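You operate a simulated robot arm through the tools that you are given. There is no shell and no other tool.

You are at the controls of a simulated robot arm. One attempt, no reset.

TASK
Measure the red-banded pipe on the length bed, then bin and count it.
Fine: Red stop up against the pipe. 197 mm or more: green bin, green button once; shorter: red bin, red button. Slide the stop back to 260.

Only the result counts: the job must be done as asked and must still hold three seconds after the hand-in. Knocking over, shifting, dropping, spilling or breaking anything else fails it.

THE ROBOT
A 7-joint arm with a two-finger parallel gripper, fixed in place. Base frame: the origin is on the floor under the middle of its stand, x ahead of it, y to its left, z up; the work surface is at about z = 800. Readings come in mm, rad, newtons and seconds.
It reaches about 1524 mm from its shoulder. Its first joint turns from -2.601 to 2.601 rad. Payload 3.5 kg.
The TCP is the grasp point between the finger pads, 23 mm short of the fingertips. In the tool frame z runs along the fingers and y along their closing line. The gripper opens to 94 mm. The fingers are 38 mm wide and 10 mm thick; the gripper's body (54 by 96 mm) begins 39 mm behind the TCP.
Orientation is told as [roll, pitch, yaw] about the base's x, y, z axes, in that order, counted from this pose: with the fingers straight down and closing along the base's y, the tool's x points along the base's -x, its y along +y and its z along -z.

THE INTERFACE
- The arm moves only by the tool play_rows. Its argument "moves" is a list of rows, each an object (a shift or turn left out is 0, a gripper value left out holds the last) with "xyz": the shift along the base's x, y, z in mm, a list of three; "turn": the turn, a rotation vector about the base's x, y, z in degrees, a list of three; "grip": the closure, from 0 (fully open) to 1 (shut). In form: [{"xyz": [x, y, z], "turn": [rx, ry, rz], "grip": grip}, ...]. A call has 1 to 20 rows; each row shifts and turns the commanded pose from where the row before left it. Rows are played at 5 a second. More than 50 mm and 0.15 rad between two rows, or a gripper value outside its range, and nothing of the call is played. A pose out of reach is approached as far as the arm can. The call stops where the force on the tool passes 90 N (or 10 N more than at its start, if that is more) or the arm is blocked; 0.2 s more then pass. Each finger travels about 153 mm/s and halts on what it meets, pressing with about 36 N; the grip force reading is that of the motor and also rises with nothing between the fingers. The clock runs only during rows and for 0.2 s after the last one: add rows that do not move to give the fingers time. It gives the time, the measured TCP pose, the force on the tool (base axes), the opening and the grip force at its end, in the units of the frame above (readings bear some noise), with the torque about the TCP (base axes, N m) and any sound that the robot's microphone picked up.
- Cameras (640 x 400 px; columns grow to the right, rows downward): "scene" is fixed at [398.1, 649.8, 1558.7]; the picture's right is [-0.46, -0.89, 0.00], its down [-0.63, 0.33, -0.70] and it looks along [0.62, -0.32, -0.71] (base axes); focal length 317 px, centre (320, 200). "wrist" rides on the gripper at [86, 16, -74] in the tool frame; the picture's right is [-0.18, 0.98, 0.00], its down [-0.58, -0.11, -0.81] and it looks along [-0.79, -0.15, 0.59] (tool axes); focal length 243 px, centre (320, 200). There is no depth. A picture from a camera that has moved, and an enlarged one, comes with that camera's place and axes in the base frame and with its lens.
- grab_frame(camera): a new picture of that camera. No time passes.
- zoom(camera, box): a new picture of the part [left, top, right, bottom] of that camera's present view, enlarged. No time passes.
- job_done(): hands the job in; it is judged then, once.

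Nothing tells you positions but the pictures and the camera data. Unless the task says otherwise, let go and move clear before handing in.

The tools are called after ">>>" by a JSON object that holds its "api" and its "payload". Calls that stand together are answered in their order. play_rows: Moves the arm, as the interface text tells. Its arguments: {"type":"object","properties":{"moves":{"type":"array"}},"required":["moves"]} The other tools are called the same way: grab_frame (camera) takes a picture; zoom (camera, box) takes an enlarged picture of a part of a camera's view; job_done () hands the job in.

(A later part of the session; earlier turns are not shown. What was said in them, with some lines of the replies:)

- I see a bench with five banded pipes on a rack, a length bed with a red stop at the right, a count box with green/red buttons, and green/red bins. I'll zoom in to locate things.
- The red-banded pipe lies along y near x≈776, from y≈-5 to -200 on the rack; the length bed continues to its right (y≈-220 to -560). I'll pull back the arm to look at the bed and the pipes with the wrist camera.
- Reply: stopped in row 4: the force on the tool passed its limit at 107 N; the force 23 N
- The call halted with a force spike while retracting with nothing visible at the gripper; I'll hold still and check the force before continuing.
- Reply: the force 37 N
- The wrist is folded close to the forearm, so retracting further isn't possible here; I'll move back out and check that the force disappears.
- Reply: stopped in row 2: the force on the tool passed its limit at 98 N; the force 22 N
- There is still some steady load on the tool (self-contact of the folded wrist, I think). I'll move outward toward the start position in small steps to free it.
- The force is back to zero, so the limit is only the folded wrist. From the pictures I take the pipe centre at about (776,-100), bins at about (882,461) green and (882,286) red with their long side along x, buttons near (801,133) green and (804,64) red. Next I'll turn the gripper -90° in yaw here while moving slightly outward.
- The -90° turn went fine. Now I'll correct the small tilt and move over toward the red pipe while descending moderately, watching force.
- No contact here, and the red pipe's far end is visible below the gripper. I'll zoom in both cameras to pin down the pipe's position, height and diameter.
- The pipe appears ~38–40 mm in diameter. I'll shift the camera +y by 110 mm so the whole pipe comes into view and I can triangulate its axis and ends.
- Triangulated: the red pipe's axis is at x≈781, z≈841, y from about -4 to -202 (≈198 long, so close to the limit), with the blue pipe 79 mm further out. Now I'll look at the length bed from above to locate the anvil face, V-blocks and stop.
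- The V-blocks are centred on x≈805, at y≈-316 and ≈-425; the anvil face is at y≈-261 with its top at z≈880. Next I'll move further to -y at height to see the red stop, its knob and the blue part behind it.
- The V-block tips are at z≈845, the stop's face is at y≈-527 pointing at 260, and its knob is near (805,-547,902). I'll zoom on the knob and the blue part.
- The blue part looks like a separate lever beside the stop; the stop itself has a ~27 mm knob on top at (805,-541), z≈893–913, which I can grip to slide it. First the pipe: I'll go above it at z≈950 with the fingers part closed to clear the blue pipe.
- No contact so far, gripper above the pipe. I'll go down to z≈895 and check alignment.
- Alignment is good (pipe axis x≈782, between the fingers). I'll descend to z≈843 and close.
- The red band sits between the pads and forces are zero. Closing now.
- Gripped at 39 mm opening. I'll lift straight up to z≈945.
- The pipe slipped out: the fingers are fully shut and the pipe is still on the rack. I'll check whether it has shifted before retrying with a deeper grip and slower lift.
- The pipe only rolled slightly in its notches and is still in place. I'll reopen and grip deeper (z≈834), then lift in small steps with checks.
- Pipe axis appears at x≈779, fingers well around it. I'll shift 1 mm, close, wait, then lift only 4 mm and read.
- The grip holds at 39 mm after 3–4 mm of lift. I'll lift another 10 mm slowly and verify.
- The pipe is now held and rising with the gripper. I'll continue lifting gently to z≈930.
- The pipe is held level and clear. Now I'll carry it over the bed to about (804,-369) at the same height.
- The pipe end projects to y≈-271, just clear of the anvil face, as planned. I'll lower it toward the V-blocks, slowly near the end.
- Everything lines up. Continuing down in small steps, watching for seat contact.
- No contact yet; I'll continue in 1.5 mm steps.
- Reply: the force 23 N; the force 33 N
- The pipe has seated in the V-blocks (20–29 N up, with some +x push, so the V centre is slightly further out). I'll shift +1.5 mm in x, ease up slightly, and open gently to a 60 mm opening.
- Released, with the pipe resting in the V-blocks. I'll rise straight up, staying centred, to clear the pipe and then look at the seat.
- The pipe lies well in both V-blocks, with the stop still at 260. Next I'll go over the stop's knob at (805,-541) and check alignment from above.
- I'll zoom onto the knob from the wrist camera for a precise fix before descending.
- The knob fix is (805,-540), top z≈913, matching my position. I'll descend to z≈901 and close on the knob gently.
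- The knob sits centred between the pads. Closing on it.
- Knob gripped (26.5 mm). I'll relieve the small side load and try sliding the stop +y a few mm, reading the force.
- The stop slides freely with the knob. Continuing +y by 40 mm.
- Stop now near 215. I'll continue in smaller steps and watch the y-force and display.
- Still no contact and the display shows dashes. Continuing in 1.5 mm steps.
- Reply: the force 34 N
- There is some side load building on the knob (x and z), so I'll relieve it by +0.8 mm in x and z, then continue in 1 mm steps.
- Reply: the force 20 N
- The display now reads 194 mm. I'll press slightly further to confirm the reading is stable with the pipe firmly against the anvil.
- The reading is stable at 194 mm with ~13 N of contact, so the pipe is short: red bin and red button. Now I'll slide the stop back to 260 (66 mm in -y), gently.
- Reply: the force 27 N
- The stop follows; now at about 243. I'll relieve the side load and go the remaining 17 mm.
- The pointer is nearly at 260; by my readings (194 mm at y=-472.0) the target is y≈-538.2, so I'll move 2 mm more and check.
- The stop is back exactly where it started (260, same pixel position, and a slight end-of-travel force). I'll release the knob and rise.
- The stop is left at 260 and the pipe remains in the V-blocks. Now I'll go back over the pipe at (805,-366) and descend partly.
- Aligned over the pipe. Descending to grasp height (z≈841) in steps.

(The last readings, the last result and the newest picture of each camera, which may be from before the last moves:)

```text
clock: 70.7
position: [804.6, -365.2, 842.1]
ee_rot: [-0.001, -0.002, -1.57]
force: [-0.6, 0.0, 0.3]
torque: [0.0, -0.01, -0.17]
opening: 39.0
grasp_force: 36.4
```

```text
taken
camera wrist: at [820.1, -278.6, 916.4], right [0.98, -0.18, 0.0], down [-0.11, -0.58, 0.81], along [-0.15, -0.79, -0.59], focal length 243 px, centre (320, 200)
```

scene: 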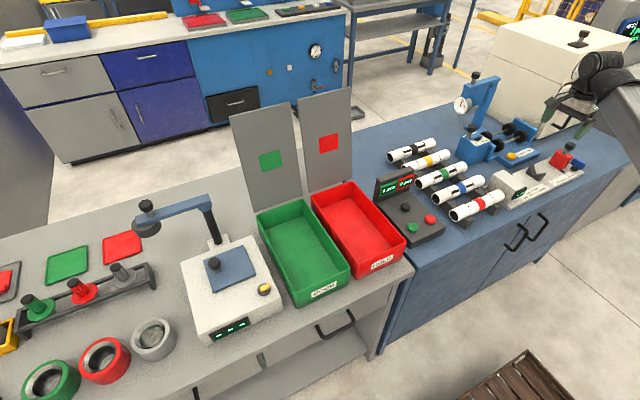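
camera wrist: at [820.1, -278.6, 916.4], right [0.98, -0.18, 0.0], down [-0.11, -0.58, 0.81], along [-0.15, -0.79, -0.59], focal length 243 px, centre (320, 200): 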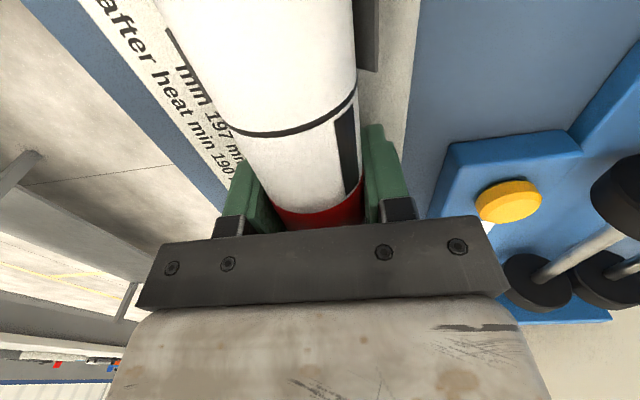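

Gripped centrally at 39 mm. I'll lift slowly, easing slightly away from the anvil.

>>> {"api": "play_rows", "payload": {"moves": [{"xyz": [0, -0.5, 2]}, {"xyz": [0, -1, 3]}, {"xyz": [0, -1, 3]}, {"xyz": [0, -0.5, 4]}, {"xyz": [0, 0, 0]}]}}

>>> {"api": "grab_frame", "payload": {"camera": "wrist"}}

>>> {"api": "play_rows", "payload": {"moves": [{"xyz": [0, 0, 5]}, {"xyz": [0, 0, 8]}, {"xyz": [0, 0, 10]}, {"xyz": [0, 0, 10]}, {"xyz": [0, 0, 10]}, {"xyz": [0, 0, 10]}, {"xyz": [0, 0, 10]}, {"xyz": [0, 0, 10]}, {"xyz": [0, 0, 10]}, {"xyz": [0, 0, 10]}, {"xyz": [0, 0, 10]}, {"xyz": [0, 0, 5]}, {"xyz": [0, 0, 0]}]}}

>>> {"api": "grab_frame", "payload": {"camera": "wrist"}}

>>> {"api": "grab_frame", "payload": {"camera": "scene"}}

```text
clock: 71.9
position: [805.4, -367.5, 853.2]
ee_rot: [0.0, -0.003, -1.569]
force: [0.4, 0.1, -1.6]
torque: [0.0, 0.0, 0.04]
opening: 38.9
grasp_force: 36.2
```

```text
taken
camera wrist: at [820.3, -281.4, 928.3], right [0.98, -0.18, 0.0], down [-0.11, -0.58, 0.81], along [-0.15, -0.79, -0.59], focal length 243 px, centre (320, 200)
```

wrist: 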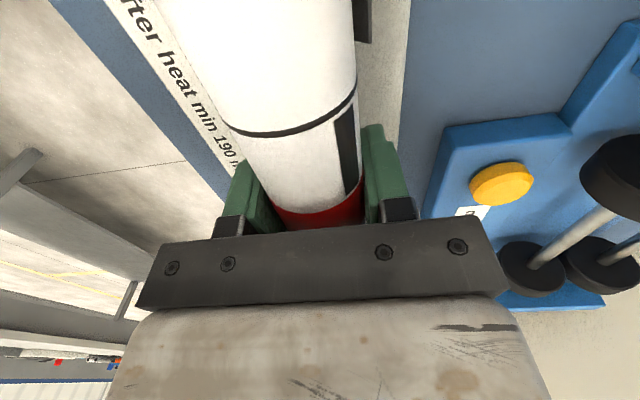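

```text
clock: 74.7
position: [806.0, -367.9, 961.6]
ee_rot: [-0.001, -0.001, -1.567]
force: [0.2, -0.1, -1.4]
torque: [-0.01, -0.04, 0.02]
opening: 39.0
grasp_force: 35.7
```

```text
taken
camera wrist: at [820.9, -281.2, 1036.7], right [0.98, -0.18, 0.0], down [-0.11, -0.58, 0.81], along [-0.15, -0.79, -0.59], focal length 243 px, centre (320, 200)
```

wrist: 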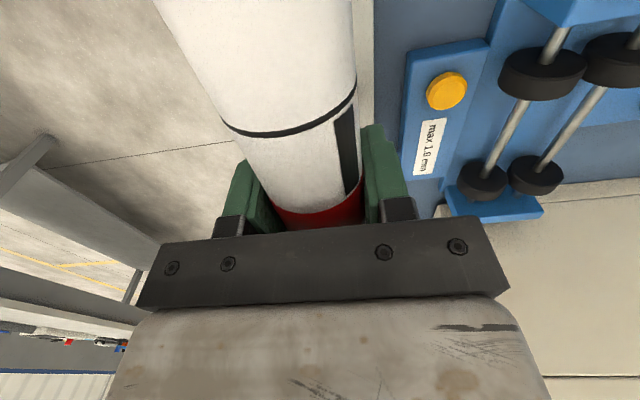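

```text
taken
```

scene: 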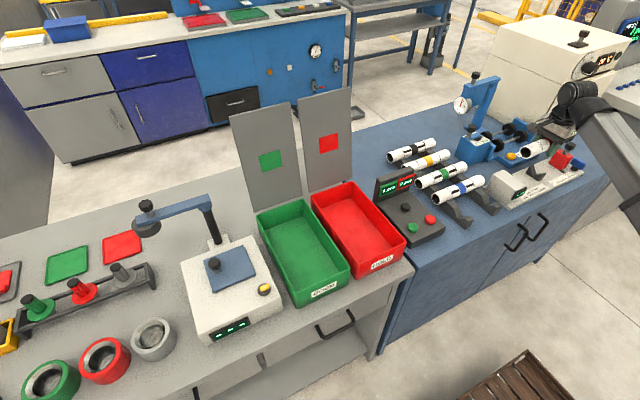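

The pipe is held securely. Next I'll carry it at z≈962 towards the red bin, first along +y with a slight outward shift.

>>> {"api": "play_rows", "payload": {"moves": [{"xyz": [1, 10, 0]}, {"xyz": [2, 18, 0]}, {"xyz": [2, 22, 0]}, {"xyz": [2, 22, 0]}, {"xyz": [2, 22, 0]}, {"xyz": [2, 22, 0]}, {"xyz": [2, 22, 0]}, {"xyz": [2, 22, 0]}, {"xyz": [2, 22, 0]}, {"xyz": [2, 22, 0]}, {"xyz": [2, 22, 0]}, {"xyz": [2, 22, 0]}, {"xyz": [2, 22, 0]}, {"xyz": [2, 22, 0]}, {"xyz": [2, 22, 0]}, {"xyz": [2, 22, 0]}, {"xyz": [2, 18, 0]}, {"xyz": [1, 10, 0]}, {"xyz": [0, 0, 0]}]}}

>>> {"api": "grab_frame", "payload": {"camera": "wrist"}}

>>> {"api": "grab_frame", "payload": {"camera": "scene"}}

```text
clock: 78.7
position: [839.2, -3.2, 962.8]
ee_rot: [-0.001, -0.001, -1.569]
force: [0.1, -0.1, -1.5]
torque: [-0.02, 0.0, 0.01]
opening: 38.8
grasp_force: 35.8
```

```text
taken
camera wrist: at [854.3, 83.2, 1037.5], right [0.98, -0.18, 0.0], down [-0.11, -0.58, 0.81], along [-0.15, -0.79, -0.59], focal length 243 px, centre (320, 200)
```

wrist: 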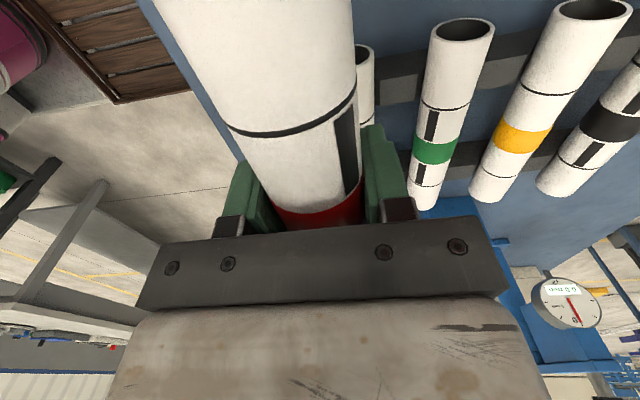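

```text
taken
```

scene: 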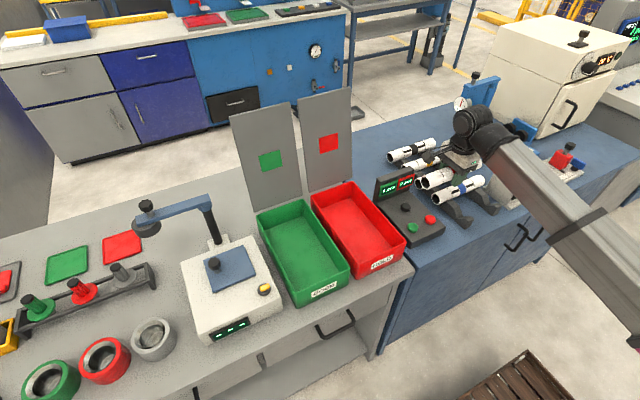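

Still secure. Now I'll continue to (882,286) while turning +90° so the pipe lies along x over the red bin.

>>> {"api": "play_rows", "payload": {"moves": [{"xyz": [3, 12, 2], "turn": [0, 0, 3]}, {"xyz": [4, 18, 2], "turn": [0, 0, 6]}, {"xyz": [4, 20, 2], "turn": [0, 0, 7]}, {"xyz": [4, 20, 2], "turn": [0, 0, 7]}, {"xyz": [4, 20, 2], "turn": [0, 0, 7]}, {"xyz": [4, 20, 0], "turn": [0, 0, 7]}, {"xyz": [4, 20, 0], "turn": [0, 0, 7]}, {"xyz": [4, 20, 0], "turn": [0, 0, 7]}, {"xyz": [3, 20, 0], "turn": [0, 0, 7]}, {"xyz": [3, 20, 0], "turn": [0, 0, 7]}, {"xyz": [3, 20, 0], "turn": [0, 0, 7]}, {"xyz": [3, 20, 0], "turn": [0, 0, 7]}, {"xyz": [0, 20, 0], "turn": [0, 0, 6]}, {"xyz": [0, 20, 0], "turn": [0, 0, 5]}, {"xyz": [0, 12, 0]}, {"xyz": [0, 7, 0]}, {"xyz": [0, 0, 0]}, {"xyz": [0, 0, 0]}]}}

>>> {"api": "grab_frame", "payload": {"camera": "wrist"}}

>>> {"api": "grab_frame", "payload": {"camera": "scene"}}

```text
clock: 82.5
position: [880.7, 283.4, 972.0]
ee_rot: [-0.001, -0.002, 0.002]
force: [0.1, 0.0, -0.6]
torque: [-0.01, 0.0, 0.02]
opening: 38.8
grasp_force: 35.7
```

```text
taken
camera wrist: at [793.4, 301.0, 1047.1], right [0.18, 0.98, 0.0], down [0.58, -0.11, 0.81], along [0.79, -0.15, -0.59], focal length 243 px, centre (320, 200)
```

wrist: 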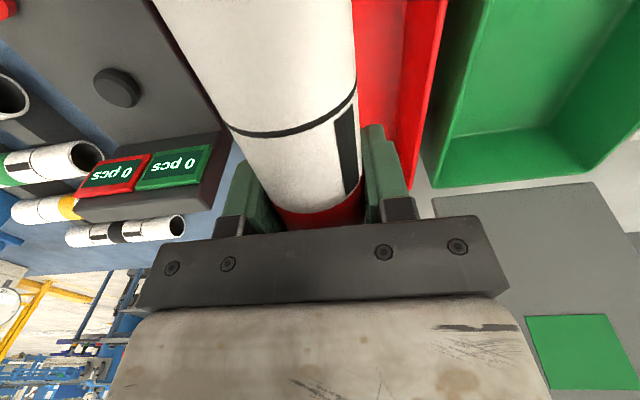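

```text
taken
```

scene: 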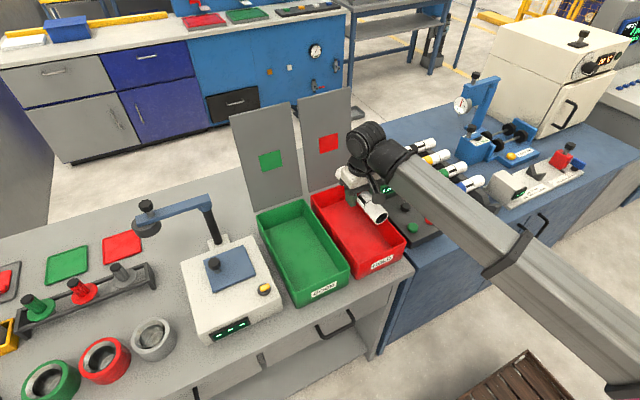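

The pipe is over the red bin along x. I'll lower it into the bin in steps, checking the clearances midway.

>>> {"api": "play_rows", "payload": {"moves": [{"xyz": [0, 1, -8]}, {"xyz": [0, 1, -15]}, {"xyz": [0, 1, -15]}, {"xyz": [0, 0, -15]}, {"xyz": [0, 0, -15]}, {"xyz": [0, 0, -10]}, {"xyz": [0, 0, -5]}, {"xyz": [0, 0, 0]}, {"xyz": [0, 0, 0]}]}}

>>> {"api": "grab_frame", "payload": {"camera": "wrist"}}

>>> {"api": "zoom", "payload": {"camera": "scene", "box": [280, 100, 460, 290]}}

```text
clock: 84.5
position: [881.3, 287.6, 888.5]
ee_rot: [-0.001, -0.003, 0.003]
force: [-0.2, 0.2, 0.4]
torque: [0.01, 0.01, 0.04]
opening: 38.9
grasp_force: 36.4
```

```text
taken
camera wrist: at [794.2, 304.2, 963.8], right [0.18, 0.98, 0.0], down [0.58, -0.11, 0.81], along [0.79, -0.15, -0.59], focal length 243 px, centre (320, 200)
```

wrist: 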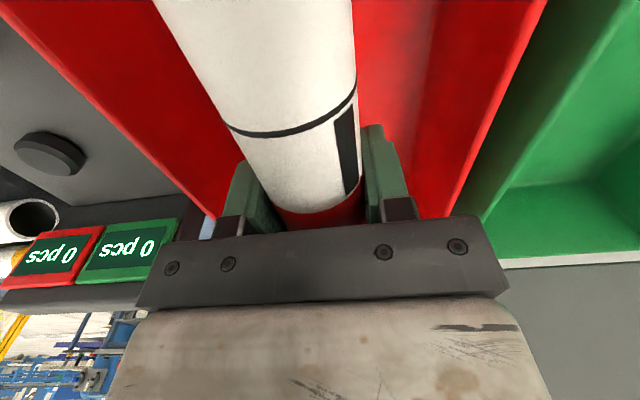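

```text
2.11 times, centred on (370, 195) of scene
camera zoom: at [398.1, 649.8, 1558.7], right [-0.46, -0.89, 0.0], down [-0.63, 0.33, -0.7], along [0.62, -0.32, -0.71], focal length 667 px, centre (215, 210)
```

zoom: 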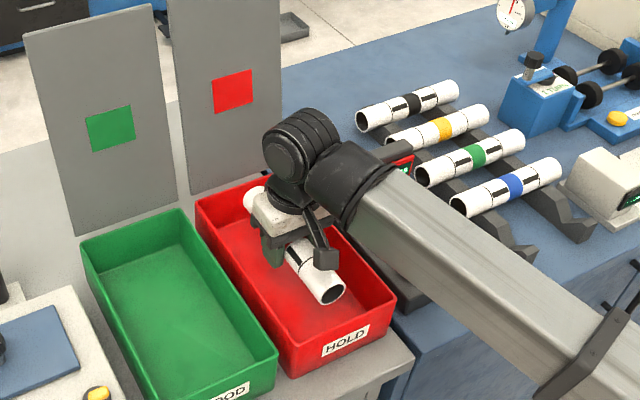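

The pipe is centred between the red bin's walls. I'll lower another ~46 mm slowly and watch for floor contact.

>>> {"api": "play_rows", "payload": {"moves": [{"xyz": [0, 0, -8]}, {"xyz": [0, 0, -10]}, {"xyz": [0, 0, -10]}, {"xyz": [0, 0, -8]}, {"xyz": [0, 0, -5]}, {"xyz": [0, 0, -4]}, {"xyz": [0, 0, 0]}, {"xyz": [0, 0, 0]}]}}

>>> {"api": "grab_frame", "payload": {"camera": "wrist"}}

>>> {"api": "zoom", "payload": {"camera": "scene", "box": [290, 130, 430, 290]}}

```text
clock: 86.3
position: [881.9, 289.4, 843.8]
ee_rot: [-0.003, -0.003, 0.002]
force: [-0.6, -0.1, -1.2]
torque: [0.0, 0.04, 0.03]
opening: 39.0
grasp_force: 36.2
```

```text
taken
camera wrist: at [794.5, 304.8, 918.5], right [0.18, 0.98, 0.0], down [0.58, -0.11, 0.81], along [0.79, -0.15, -0.59], focal length 243 px, centre (320, 200)
```

wrist: 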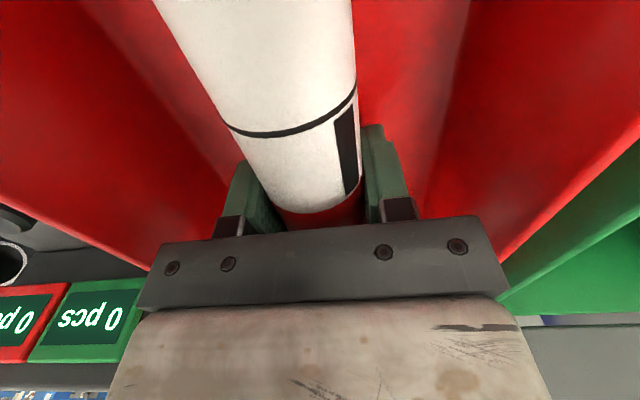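

```text
2.50 times, centred on (360, 210) of scene
camera zoom: at [398.1, 649.8, 1558.7], right [-0.46, -0.89, 0.0], down [-0.63, 0.33, -0.7], along [0.62, -0.32, -0.71], focal length 792 px, centre (220, 175)
```

zoom: 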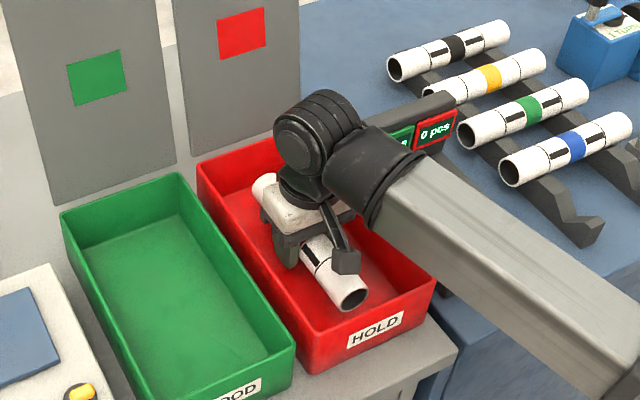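

>>> {"api": "play_rows", "payload": {"moves": [{"xyz": [0, 0, -3]}, {"xyz": [0, 0, -3]}, {"xyz": [0, 0, -2]}, {"xyz": [0, 0, 0]}]}}

>>> {"api": "zoom", "payload": {"camera": "scene", "box": [310, 170, 410, 270]}}

```text
clock: 87.3
position: [882.7, 288.1, 835.7]
ee_rot: [0.0, -0.003, 0.002]
force: [0.6, 1.1, -1.0]
torque: [0.0, 0.01, -0.02]
opening: 38.9
grasp_force: 36.1
```

```text
4.00 times, centred on (360, 220) of scene
camera zoom: at [398.1, 649.8, 1558.7], right [-0.46, -0.89, 0.0], down [-0.63, 0.33, -0.7], along [0.62, -0.32, -0.71], focal length 1268 px, centre (160, 120)
```

zoom: 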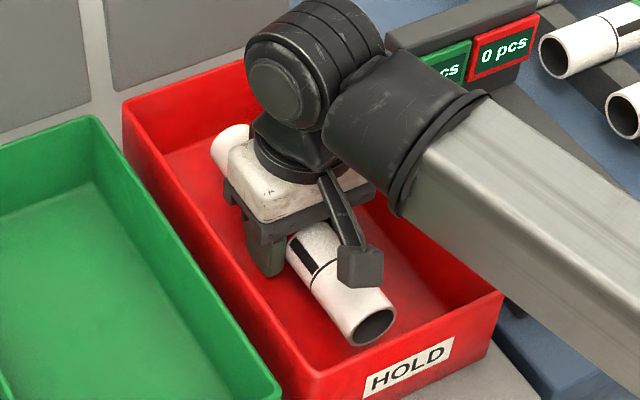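

>>> {"api": "play_rows", "payload": {"moves": [{"xyz": [0, 0, -2]}, {"xyz": [0, 0, -2]}, {"xyz": [0, 0, 0]}]}}

>>> {"api": "play_rows", "payload": {"moves": [{"xyz": [0, 0, 0], "grip": 0.56}, {"xyz": [0, 0, 0], "grip": 0.5}, {"xyz": [0, 0, 0], "grip": 0.4}, {"xyz": [0, 0, 0], "grip": 0.3}, {"xyz": [0, 0, 0]}, {"xyz": [0, 0, 0]}]}}

>>> {"api": "grab_frame", "payload": {"camera": "wrist"}}

>>> {"api": "zoom", "payload": {"camera": "scene", "box": [310, 170, 410, 270]}}

```text
clock: 88.1
position: [880.7, 288.3, 832.3]
ee_rot: [-0.004, -0.001, 0.002]
force: [1.0, -0.1, -1.2]
torque: [0.0, -0.03, 0.01]
opening: 38.7
grasp_force: 36.6
```

```text
clock: 89.5
position: [882.5, 288.4, 832.0]
ee_rot: [-0.003, -0.002, 0.001]
force: [0.0, 0.8, 0.5]
torque: [0.02, -0.02, 0.0]
opening: 65.7
grasp_force: 0.2
```

```text
taken
camera wrist: at [794.5, 304.7, 906.7], right [0.18, 0.98, 0.0], down [0.58, -0.11, 0.81], along [0.79, -0.15, -0.59], focal length 243 px, centre (320, 200)
```

wrist: 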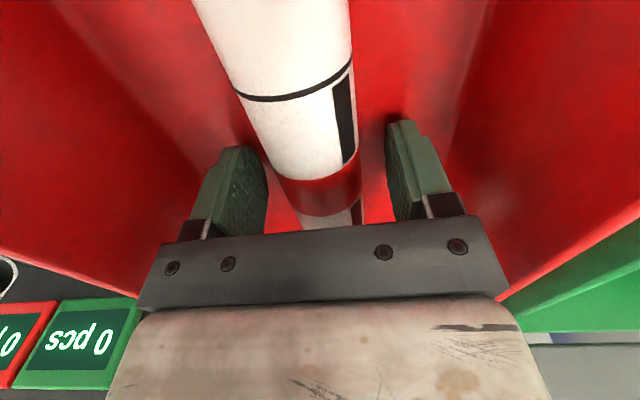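

```text
4.00 times, centred on (360, 220) of scene
camera zoom: at [398.1, 649.8, 1558.7], right [-0.46, -0.89, 0.0], down [-0.63, 0.33, -0.7], along [0.62, -0.32, -0.71], focal length 1268 px, centre (160, 120)
```

zoom: 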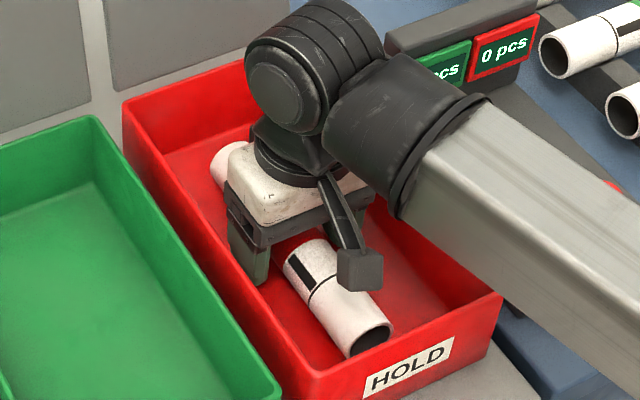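

The pipe is released and lying in the red bin. I'll rise straight up clear of the bin.

>>> {"api": "play_rows", "payload": {"moves": [{"xyz": [0, 0, 8]}, {"xyz": [0, 0, 15]}, {"xyz": [0, 0, 25]}, {"xyz": [0, 0, 30]}, {"xyz": [0, 0, 35]}, {"xyz": [0, 0, 30]}, {"xyz": [0, 0, 0], "grip": 1.0}, {"xyz": [0, 0, 0]}, {"xyz": [0, 0, 0]}]}}

>>> {"api": "grab_frame", "payload": {"camera": "wrist"}}

>>> {"api": "zoom", "payload": {"camera": "scene", "box": [290, 130, 450, 290]}}

```text
clock: 91.5
position: [880.9, 290.1, 974.4]
ee_rot: [-0.001, -0.001, 0.003]
force: [0.4, 0.5, -0.3]
torque: [-0.04, 0.0, -0.01]
opening: 0.0
grasp_force: 36.1
```

```text
taken
camera wrist: at [794.4, 306.9, 1048.6], right [0.18, 0.98, 0.0], down [0.58, -0.11, 0.81], along [0.79, -0.15, -0.59], focal length 243 px, centre (320, 200)
```

wrist: 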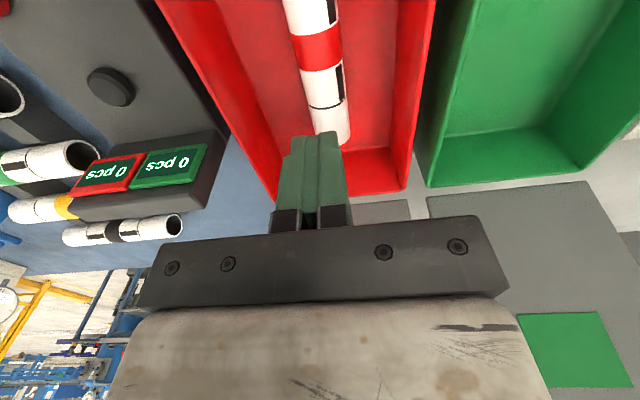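

```text
2.50 times, centred on (370, 210) of scene
camera zoom: at [398.1, 649.8, 1558.7], right [-0.46, -0.89, 0.0], down [-0.63, 0.33, -0.7], along [0.62, -0.32, -0.71], focal length 792 px, centre (195, 175)
```

zoom: 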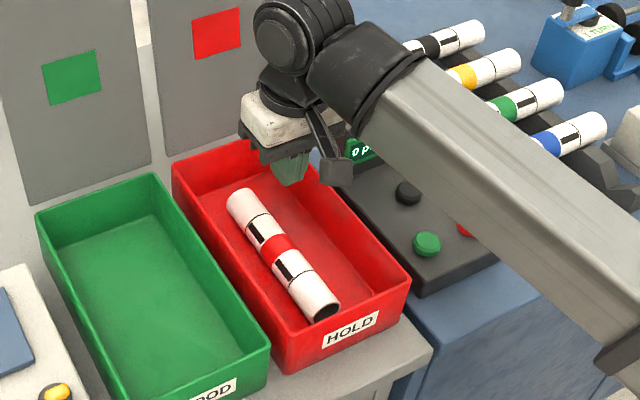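

The pipe lies in the red bin. Now I'll turn back to yaw -90° (as that orientation reaches close-in safely), fingers shut, and move over toward the red button near (802,66).

>>> {"api": "play_rows", "payload": {"moves": [{"xyz": [-1, -10, 5], "turn": [0, 0, -4]}, {"xyz": [-2, -16, 5], "turn": [0, 0, -7]}, {"xyz": [-2, -16, 5], "turn": [0, 0, -7]}, {"xyz": [-2, -16, 5], "turn": [0, 0, -7]}, {"xyz": [-2, -16, 0], "turn": [0, 0, -7]}, {"xyz": [-2, -16, 0], "turn": [0, 0, -7]}, {"xyz": [-2, -16, 0], "turn": [0, 0, -7]}, {"xyz": [-2, -16, 0], "turn": [0, 0, -7]}, {"xyz": [-2, -16, 0], "turn": [0, 0, -7]}, {"xyz": [-2, -16, 0], "turn": [0, 0, -7]}, {"xyz": [-4, -16, 0], "turn": [0, 0, -7]}, {"xyz": [-6, -6, 0], "turn": [0, 0, -7]}, {"xyz": [-6, 0, 0], "turn": [0, 0, -7]}, {"xyz": [-6, 0, 0], "turn": [0, 0, -2]}, {"xyz": [0, 0, 0]}, {"xyz": [0, 0, 0]}]}}

>>> {"api": "grab_frame", "payload": {"camera": "wrist"}}

>>> {"api": "grab_frame", "payload": {"camera": "scene"}}

```text
clock: 94.9
position: [840.8, 112.1, 994.4]
ee_rot: [-0.002, -0.001, -1.569]
force: [-0.3, -0.3, -0.7]
torque: [0.02, -0.02, 0.01]
opening: 0.1
grasp_force: 36.5
```

```text
taken
camera wrist: at [855.6, 198.3, 1069.1], right [0.98, -0.18, 0.0], down [-0.11, -0.58, 0.81], along [-0.15, -0.79, -0.59], focal length 243 px, centre (320, 200)
```

wrist: 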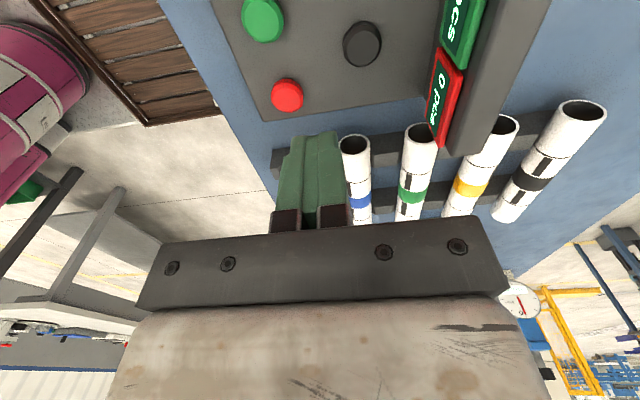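

```text
taken
```

scene: 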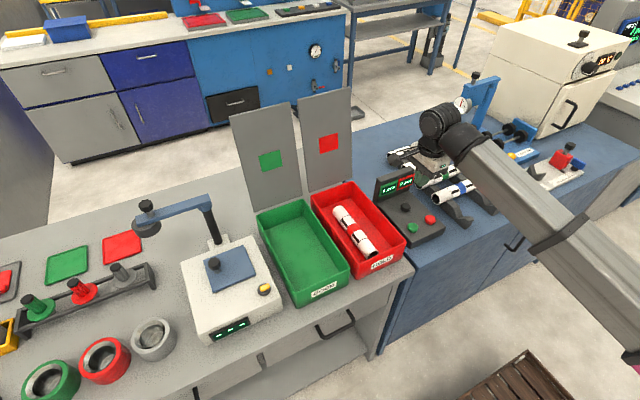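

>>> {"api": "zoom", "payload": {"camera": "wrist", "box": [210, 0, 410, 140]}}

>>> {"api": "zoom", "payload": {"camera": "scene", "box": [370, 165, 460, 250]}}

```text
2.86 times, centred on (310, 70) of wrist
camera zoom: at [855.6, 198.3, 1069.1], right [0.98, -0.18, 0.0], down [-0.11, -0.58, 0.81], along [-0.15, -0.79, -0.59], focal length 693 px, centre (349, 571)
```

zoom: 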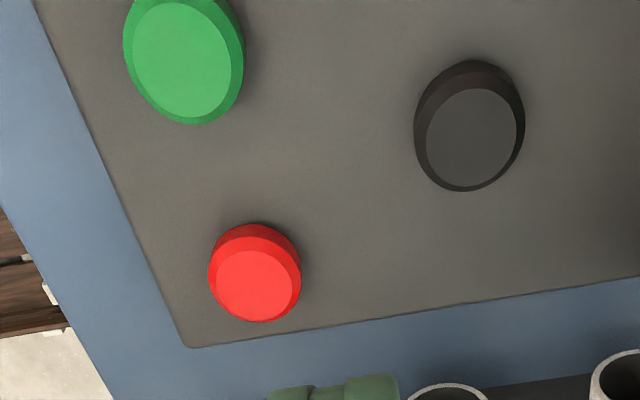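

```text
4.71 times, centred on (415, 208) of scene
camera zoom: at [398.1, 649.8, 1558.7], right [-0.46, -0.89, 0.0], down [-0.63, 0.33, -0.7], along [0.62, -0.32, -0.71], focal length 1492 px, centre (-127, 165)
```

zoom: 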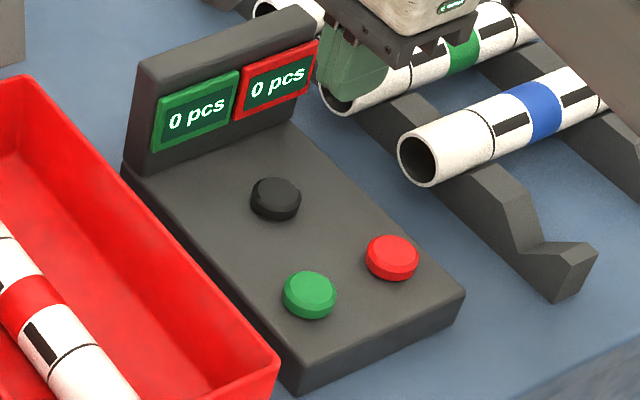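

The red button's top is at about (800.5,69), z≈844. I'll move above it at z≈900 and check alignment.

>>> {"api": "play_rows", "payload": {"moves": [{"xyz": [-10, -10, -10]}, {"xyz": [-10, -11, -20]}, {"xyz": [-10, -11, -20]}, {"xyz": [-10, -11, -20]}, {"xyz": [0, 0, -15]}, {"xyz": [0, 0, -8]}, {"xyz": [0, 0, 0]}, {"xyz": [0, 0, 0]}]}}

>>> {"api": "grab_frame", "payload": {"camera": "wrist"}}

>>> {"api": "zoom", "payload": {"camera": "scene", "box": [370, 150, 480, 250]}}

```text
clock: 96.7
position: [802.7, 68.5, 900.9]
ee_rot: [-0.002, -0.002, -1.569]
force: [-1.6, 0.8, 0.1]
torque: [0.01, 0.0, -0.02]
opening: 0.1
grasp_force: 35.5
```

```text
taken
camera wrist: at [816.3, 155.1, 976.0], right [0.98, -0.18, 0.0], down [-0.11, -0.58, 0.81], along [-0.15, -0.79, -0.59], focal length 243 px, centre (320, 200)
```

wrist: 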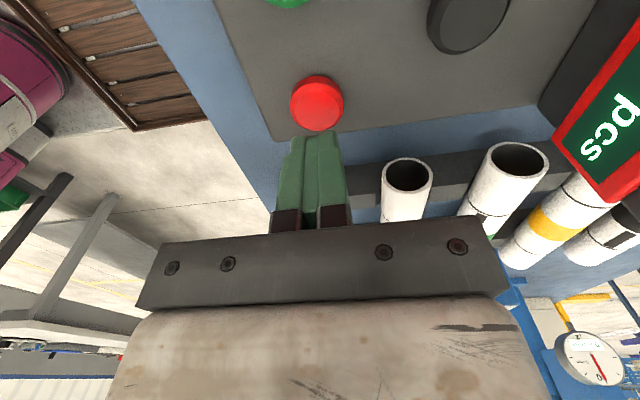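

```text
4.00 times, centred on (425, 200) of scene
camera zoom: at [398.1, 649.8, 1558.7], right [-0.46, -0.89, 0.0], down [-0.63, 0.33, -0.7], along [0.62, -0.32, -0.71], focal length 1268 px, centre (-100, 200)
```

zoom: 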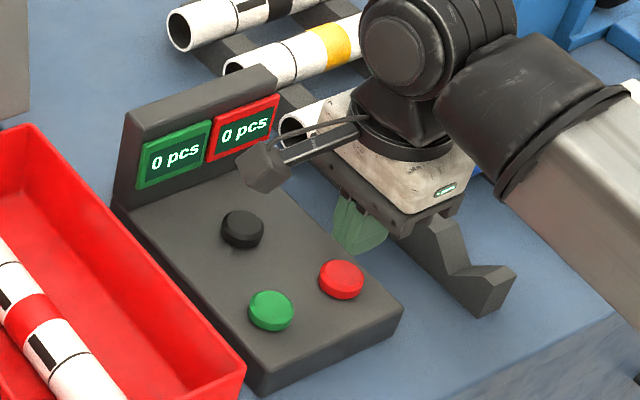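

Confirmed: button centre ≈ (800,70). I'll adjust by -2, +1.5 mm and descend slowly to just above the button.

>>> {"api": "play_rows", "payload": {"moves": [{"xyz": [-2, 1.5, -10]}, {"xyz": [0, 0, -10]}, {"xyz": [0, 0, -8]}, {"xyz": [0, 0, 0]}]}}

>>> {"api": "zoom", "payload": {"camera": "scene", "box": [390, 180, 460, 240]}}

>>> {"api": "zoom", "payload": {"camera": "wrist", "box": [220, 40, 420, 220]}}

```text
clock: 97.7
position: [798.3, 70.6, 873.5]
ee_rot: [0.001, -0.002, -1.57]
force: [-0.6, 0.5, 0.2]
torque: [0.0, -0.02, 0.02]
opening: 0.1
grasp_force: 36.0
```

```text
6.67 times, centred on (425, 210) of scene
camera zoom: at [398.1, 649.8, 1558.7], right [-0.46, -0.89, 0.0], down [-0.63, 0.33, -0.7], along [0.62, -0.32, -0.71], focal length 2114 px, centre (-380, 133)
```

zoom: 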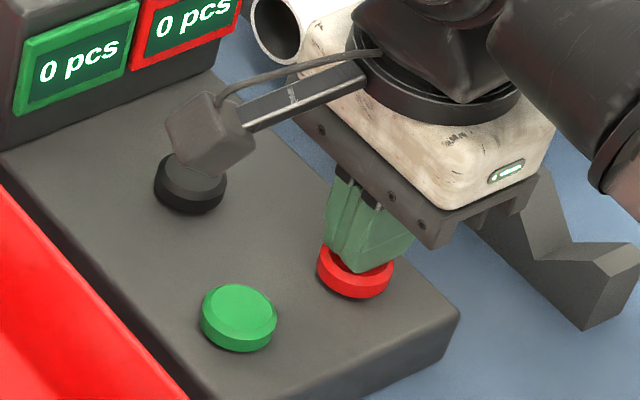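

```text
2.22 times, centred on (320, 130) of wrist
camera zoom: at [814.4, 157.6, 948.2], right [0.98, -0.18, 0.0], down [-0.11, -0.58, 0.81], along [-0.15, -0.79, -0.59], focal length 539 px, centre (320, 356)
```

zoom: 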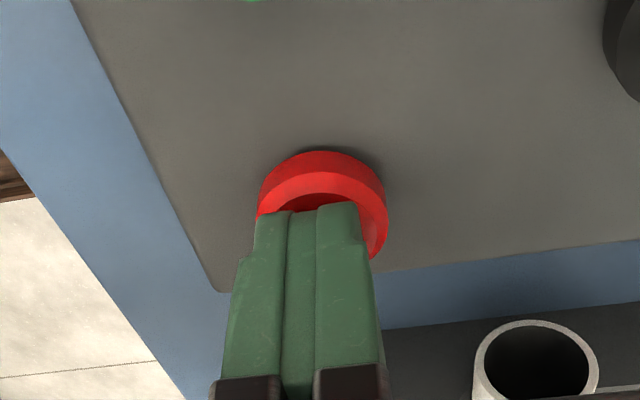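

The fingertips are right above the red button. I'll press down in small steps, watching the force, sound and display.

>>> {"api": "play_rows", "payload": {"moves": [{"xyz": [1.5, 0, -2]}, {"xyz": [0, 0, -2]}, {"xyz": [0, 0, 0]}]}}

>>> {"api": "zoom", "payload": {"camera": "scene", "box": [370, 165, 460, 245]}}

```text
clock: 98.5
position: [800.5, 70.6, 870.6]
ee_rot: [0.0, -0.002, -1.569]
force: [-1.4, -1.0, 1.7]
torque: [0.0, -0.01, 0.01]
opening: 0.2
grasp_force: 35.8
heard: click
```

```text
5.00 times, centred on (415, 205) of scene
camera zoom: at [398.1, 649.8, 1558.7], right [-0.46, -0.89, 0.0], down [-0.63, 0.33, -0.7], along [0.62, -0.32, -0.71], focal length 1585 px, centre (-155, 175)
```

zoom: 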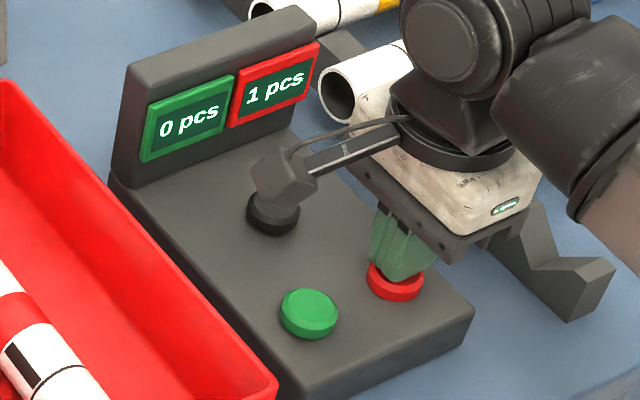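

A click was heard and the red counter shows 1 pcs. I'll rise straight up and away.

>>> {"api": "play_rows", "payload": {"moves": [{"xyz": [0, 0, 10]}, {"xyz": [0, 0, 20]}, {"xyz": [0, 0, 30]}, {"xyz": [0, 0, 30]}, {"xyz": [10, 0, 30]}, {"xyz": [10, 0, 0]}, {"xyz": [0, 0, 0]}, {"xyz": [0, 0, 0]}]}}

>>> {"api": "grab_frame", "payload": {"camera": "scene"}}

>>> {"api": "zoom", "payload": {"camera": "scene", "box": [310, 160, 460, 280]}}

>>> {"api": "zoom", "payload": {"camera": "scene", "box": [480, 120, 610, 220]}}

```text
clock: 100.3
position: [820.2, 71.2, 990.4]
ee_rot: [-0.002, -0.003, -1.57]
force: [-0.1, -0.5, -0.1]
torque: [0.01, -0.02, -0.03]
opening: 0.0
grasp_force: 36.6
```

```text
taken
```

scene: 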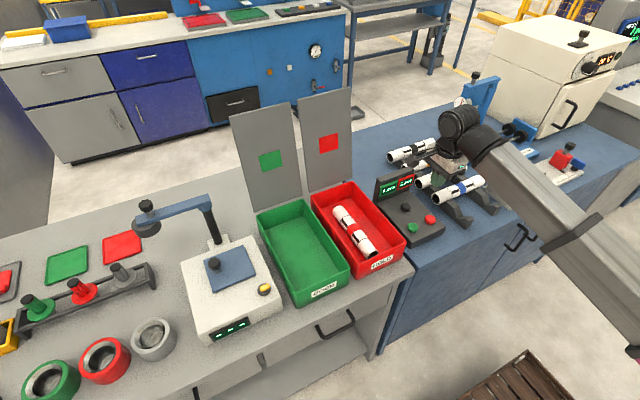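

```text
3.33 times, centred on (385, 220) of scene
camera zoom: at [398.1, 649.8, 1558.7], right [-0.46, -0.89, 0.0], down [-0.63, 0.33, -0.7], along [0.62, -0.32, -0.71], focal length 1057 px, centre (103, 133)
```

zoom: 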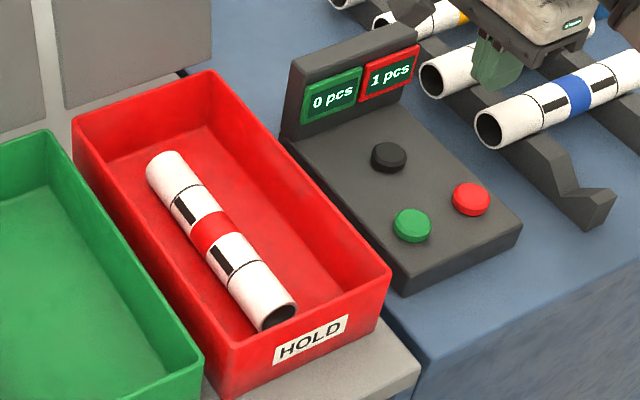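

```text
4.00 times, centred on (545, 170) of scene
camera zoom: at [398.1, 649.8, 1558.7], right [-0.46, -0.89, 0.0], down [-0.63, 0.33, -0.7], along [0.62, -0.32, -0.71], focal length 1268 px, centre (-580, 320)
```

zoom: 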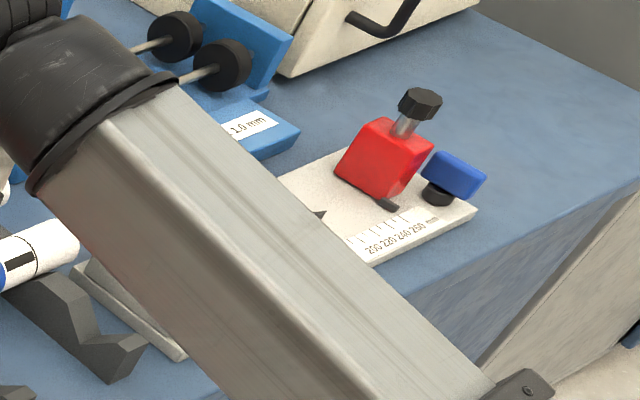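

The red-banded pipe is in the red bin, the counter reads 1 in red, 0 in green. I'll do a last check of the stop's pointer and the other pipes before handing in.

>>> {"api": "zoom", "payload": {"camera": "scene", "box": [550, 130, 600, 180]}}

>>> {"api": "play_rows", "payload": {"moves": [{"xyz": [10, -20, 20]}, {"xyz": [10, -30, 20], "grip": 0.5}, {"xyz": [10, -30, 20]}, {"xyz": [10, -30, 10]}, {"xyz": [0, -30, 0]}, {"xyz": [0, 0, 0]}, {"xyz": [0, 0, 0]}]}}

>>> {"api": "grab_frame", "payload": {"camera": "scene"}}

>>> {"api": "grab_frame", "payload": {"camera": "wrist"}}

```text
8.00 times, centred on (575, 155) of scene
camera zoom: at [398.1, 649.8, 1558.7], right [-0.46, -0.89, 0.0], down [-0.63, 0.33, -0.7], along [0.62, -0.32, -0.71], focal length 2536 px, centre (-1720, 560)
```

zoom: 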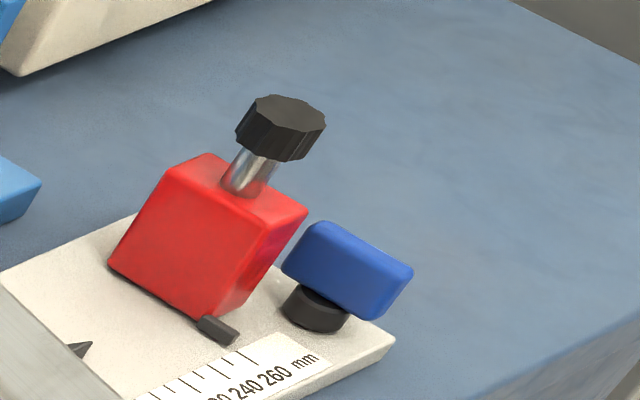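

```text
clock: 101.9
position: [860.2, -70.9, 1058.6]
ee_rot: [-0.002, -0.002, -1.57]
force: [0.2, 0.8, 0.1]
torque: [0.01, 0.0, 0.0]
opening: 46.9
grasp_force: 0.1
```

```text
taken
```

scene: 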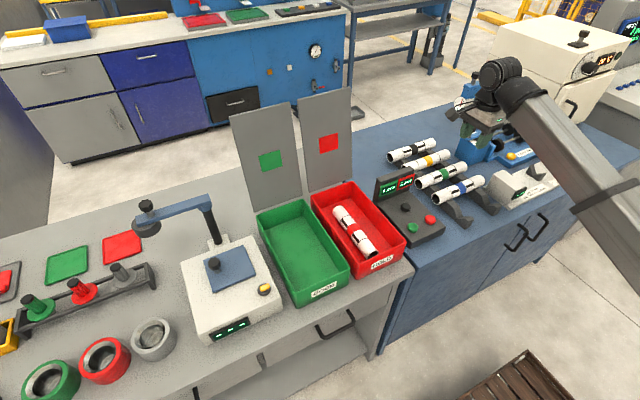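

```text
taken
camera wrist: at [876.0, 16.2, 1133.3], right [0.98, -0.18, 0.0], down [-0.11, -0.58, 0.81], along [-0.15, -0.79, -0.59], focal length 243 px, centre (320, 200)
```

wrist: 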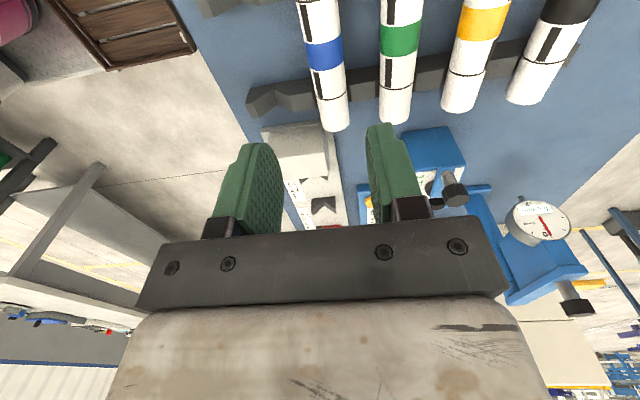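

The stop is back at 260 in exactly its starting pixel position, and the other four pipes are undisturbed. The short (194 mm) red-banded pipe is in the red bin, the red counter shows 1, and the arm is clear, so I'm handing in.

>>> {"api": "job_done", "payload": {}}

```text
The job is handed in.
```

The red-banded pipe measured 194 mm on the length bed, under the 197 mm limit. I put it in the red bin and pressed the red button once. After that the red counter read 1 pcs and the green counter 0 pcs.

- **Measurement:** the reading stayed at 194 mm with the stop pressed against the pipe at about 13 N.
- **Stop:** it is back at 260, in the same place in the picture as at the start.
- **First grip:** my first attempt to lift the pipe slipped. It only rolled slightly in its rack notches, and the second grip held.
- **Self-contact:** early on, the folded wrist touched the forearm twice and stopped the arm. No other object was touched.
- **Everything else:** the other four pipes look undisturbed, and the arm was clear with the gripper empty when I handed in.

The hand-in was accepted, but no result came back.
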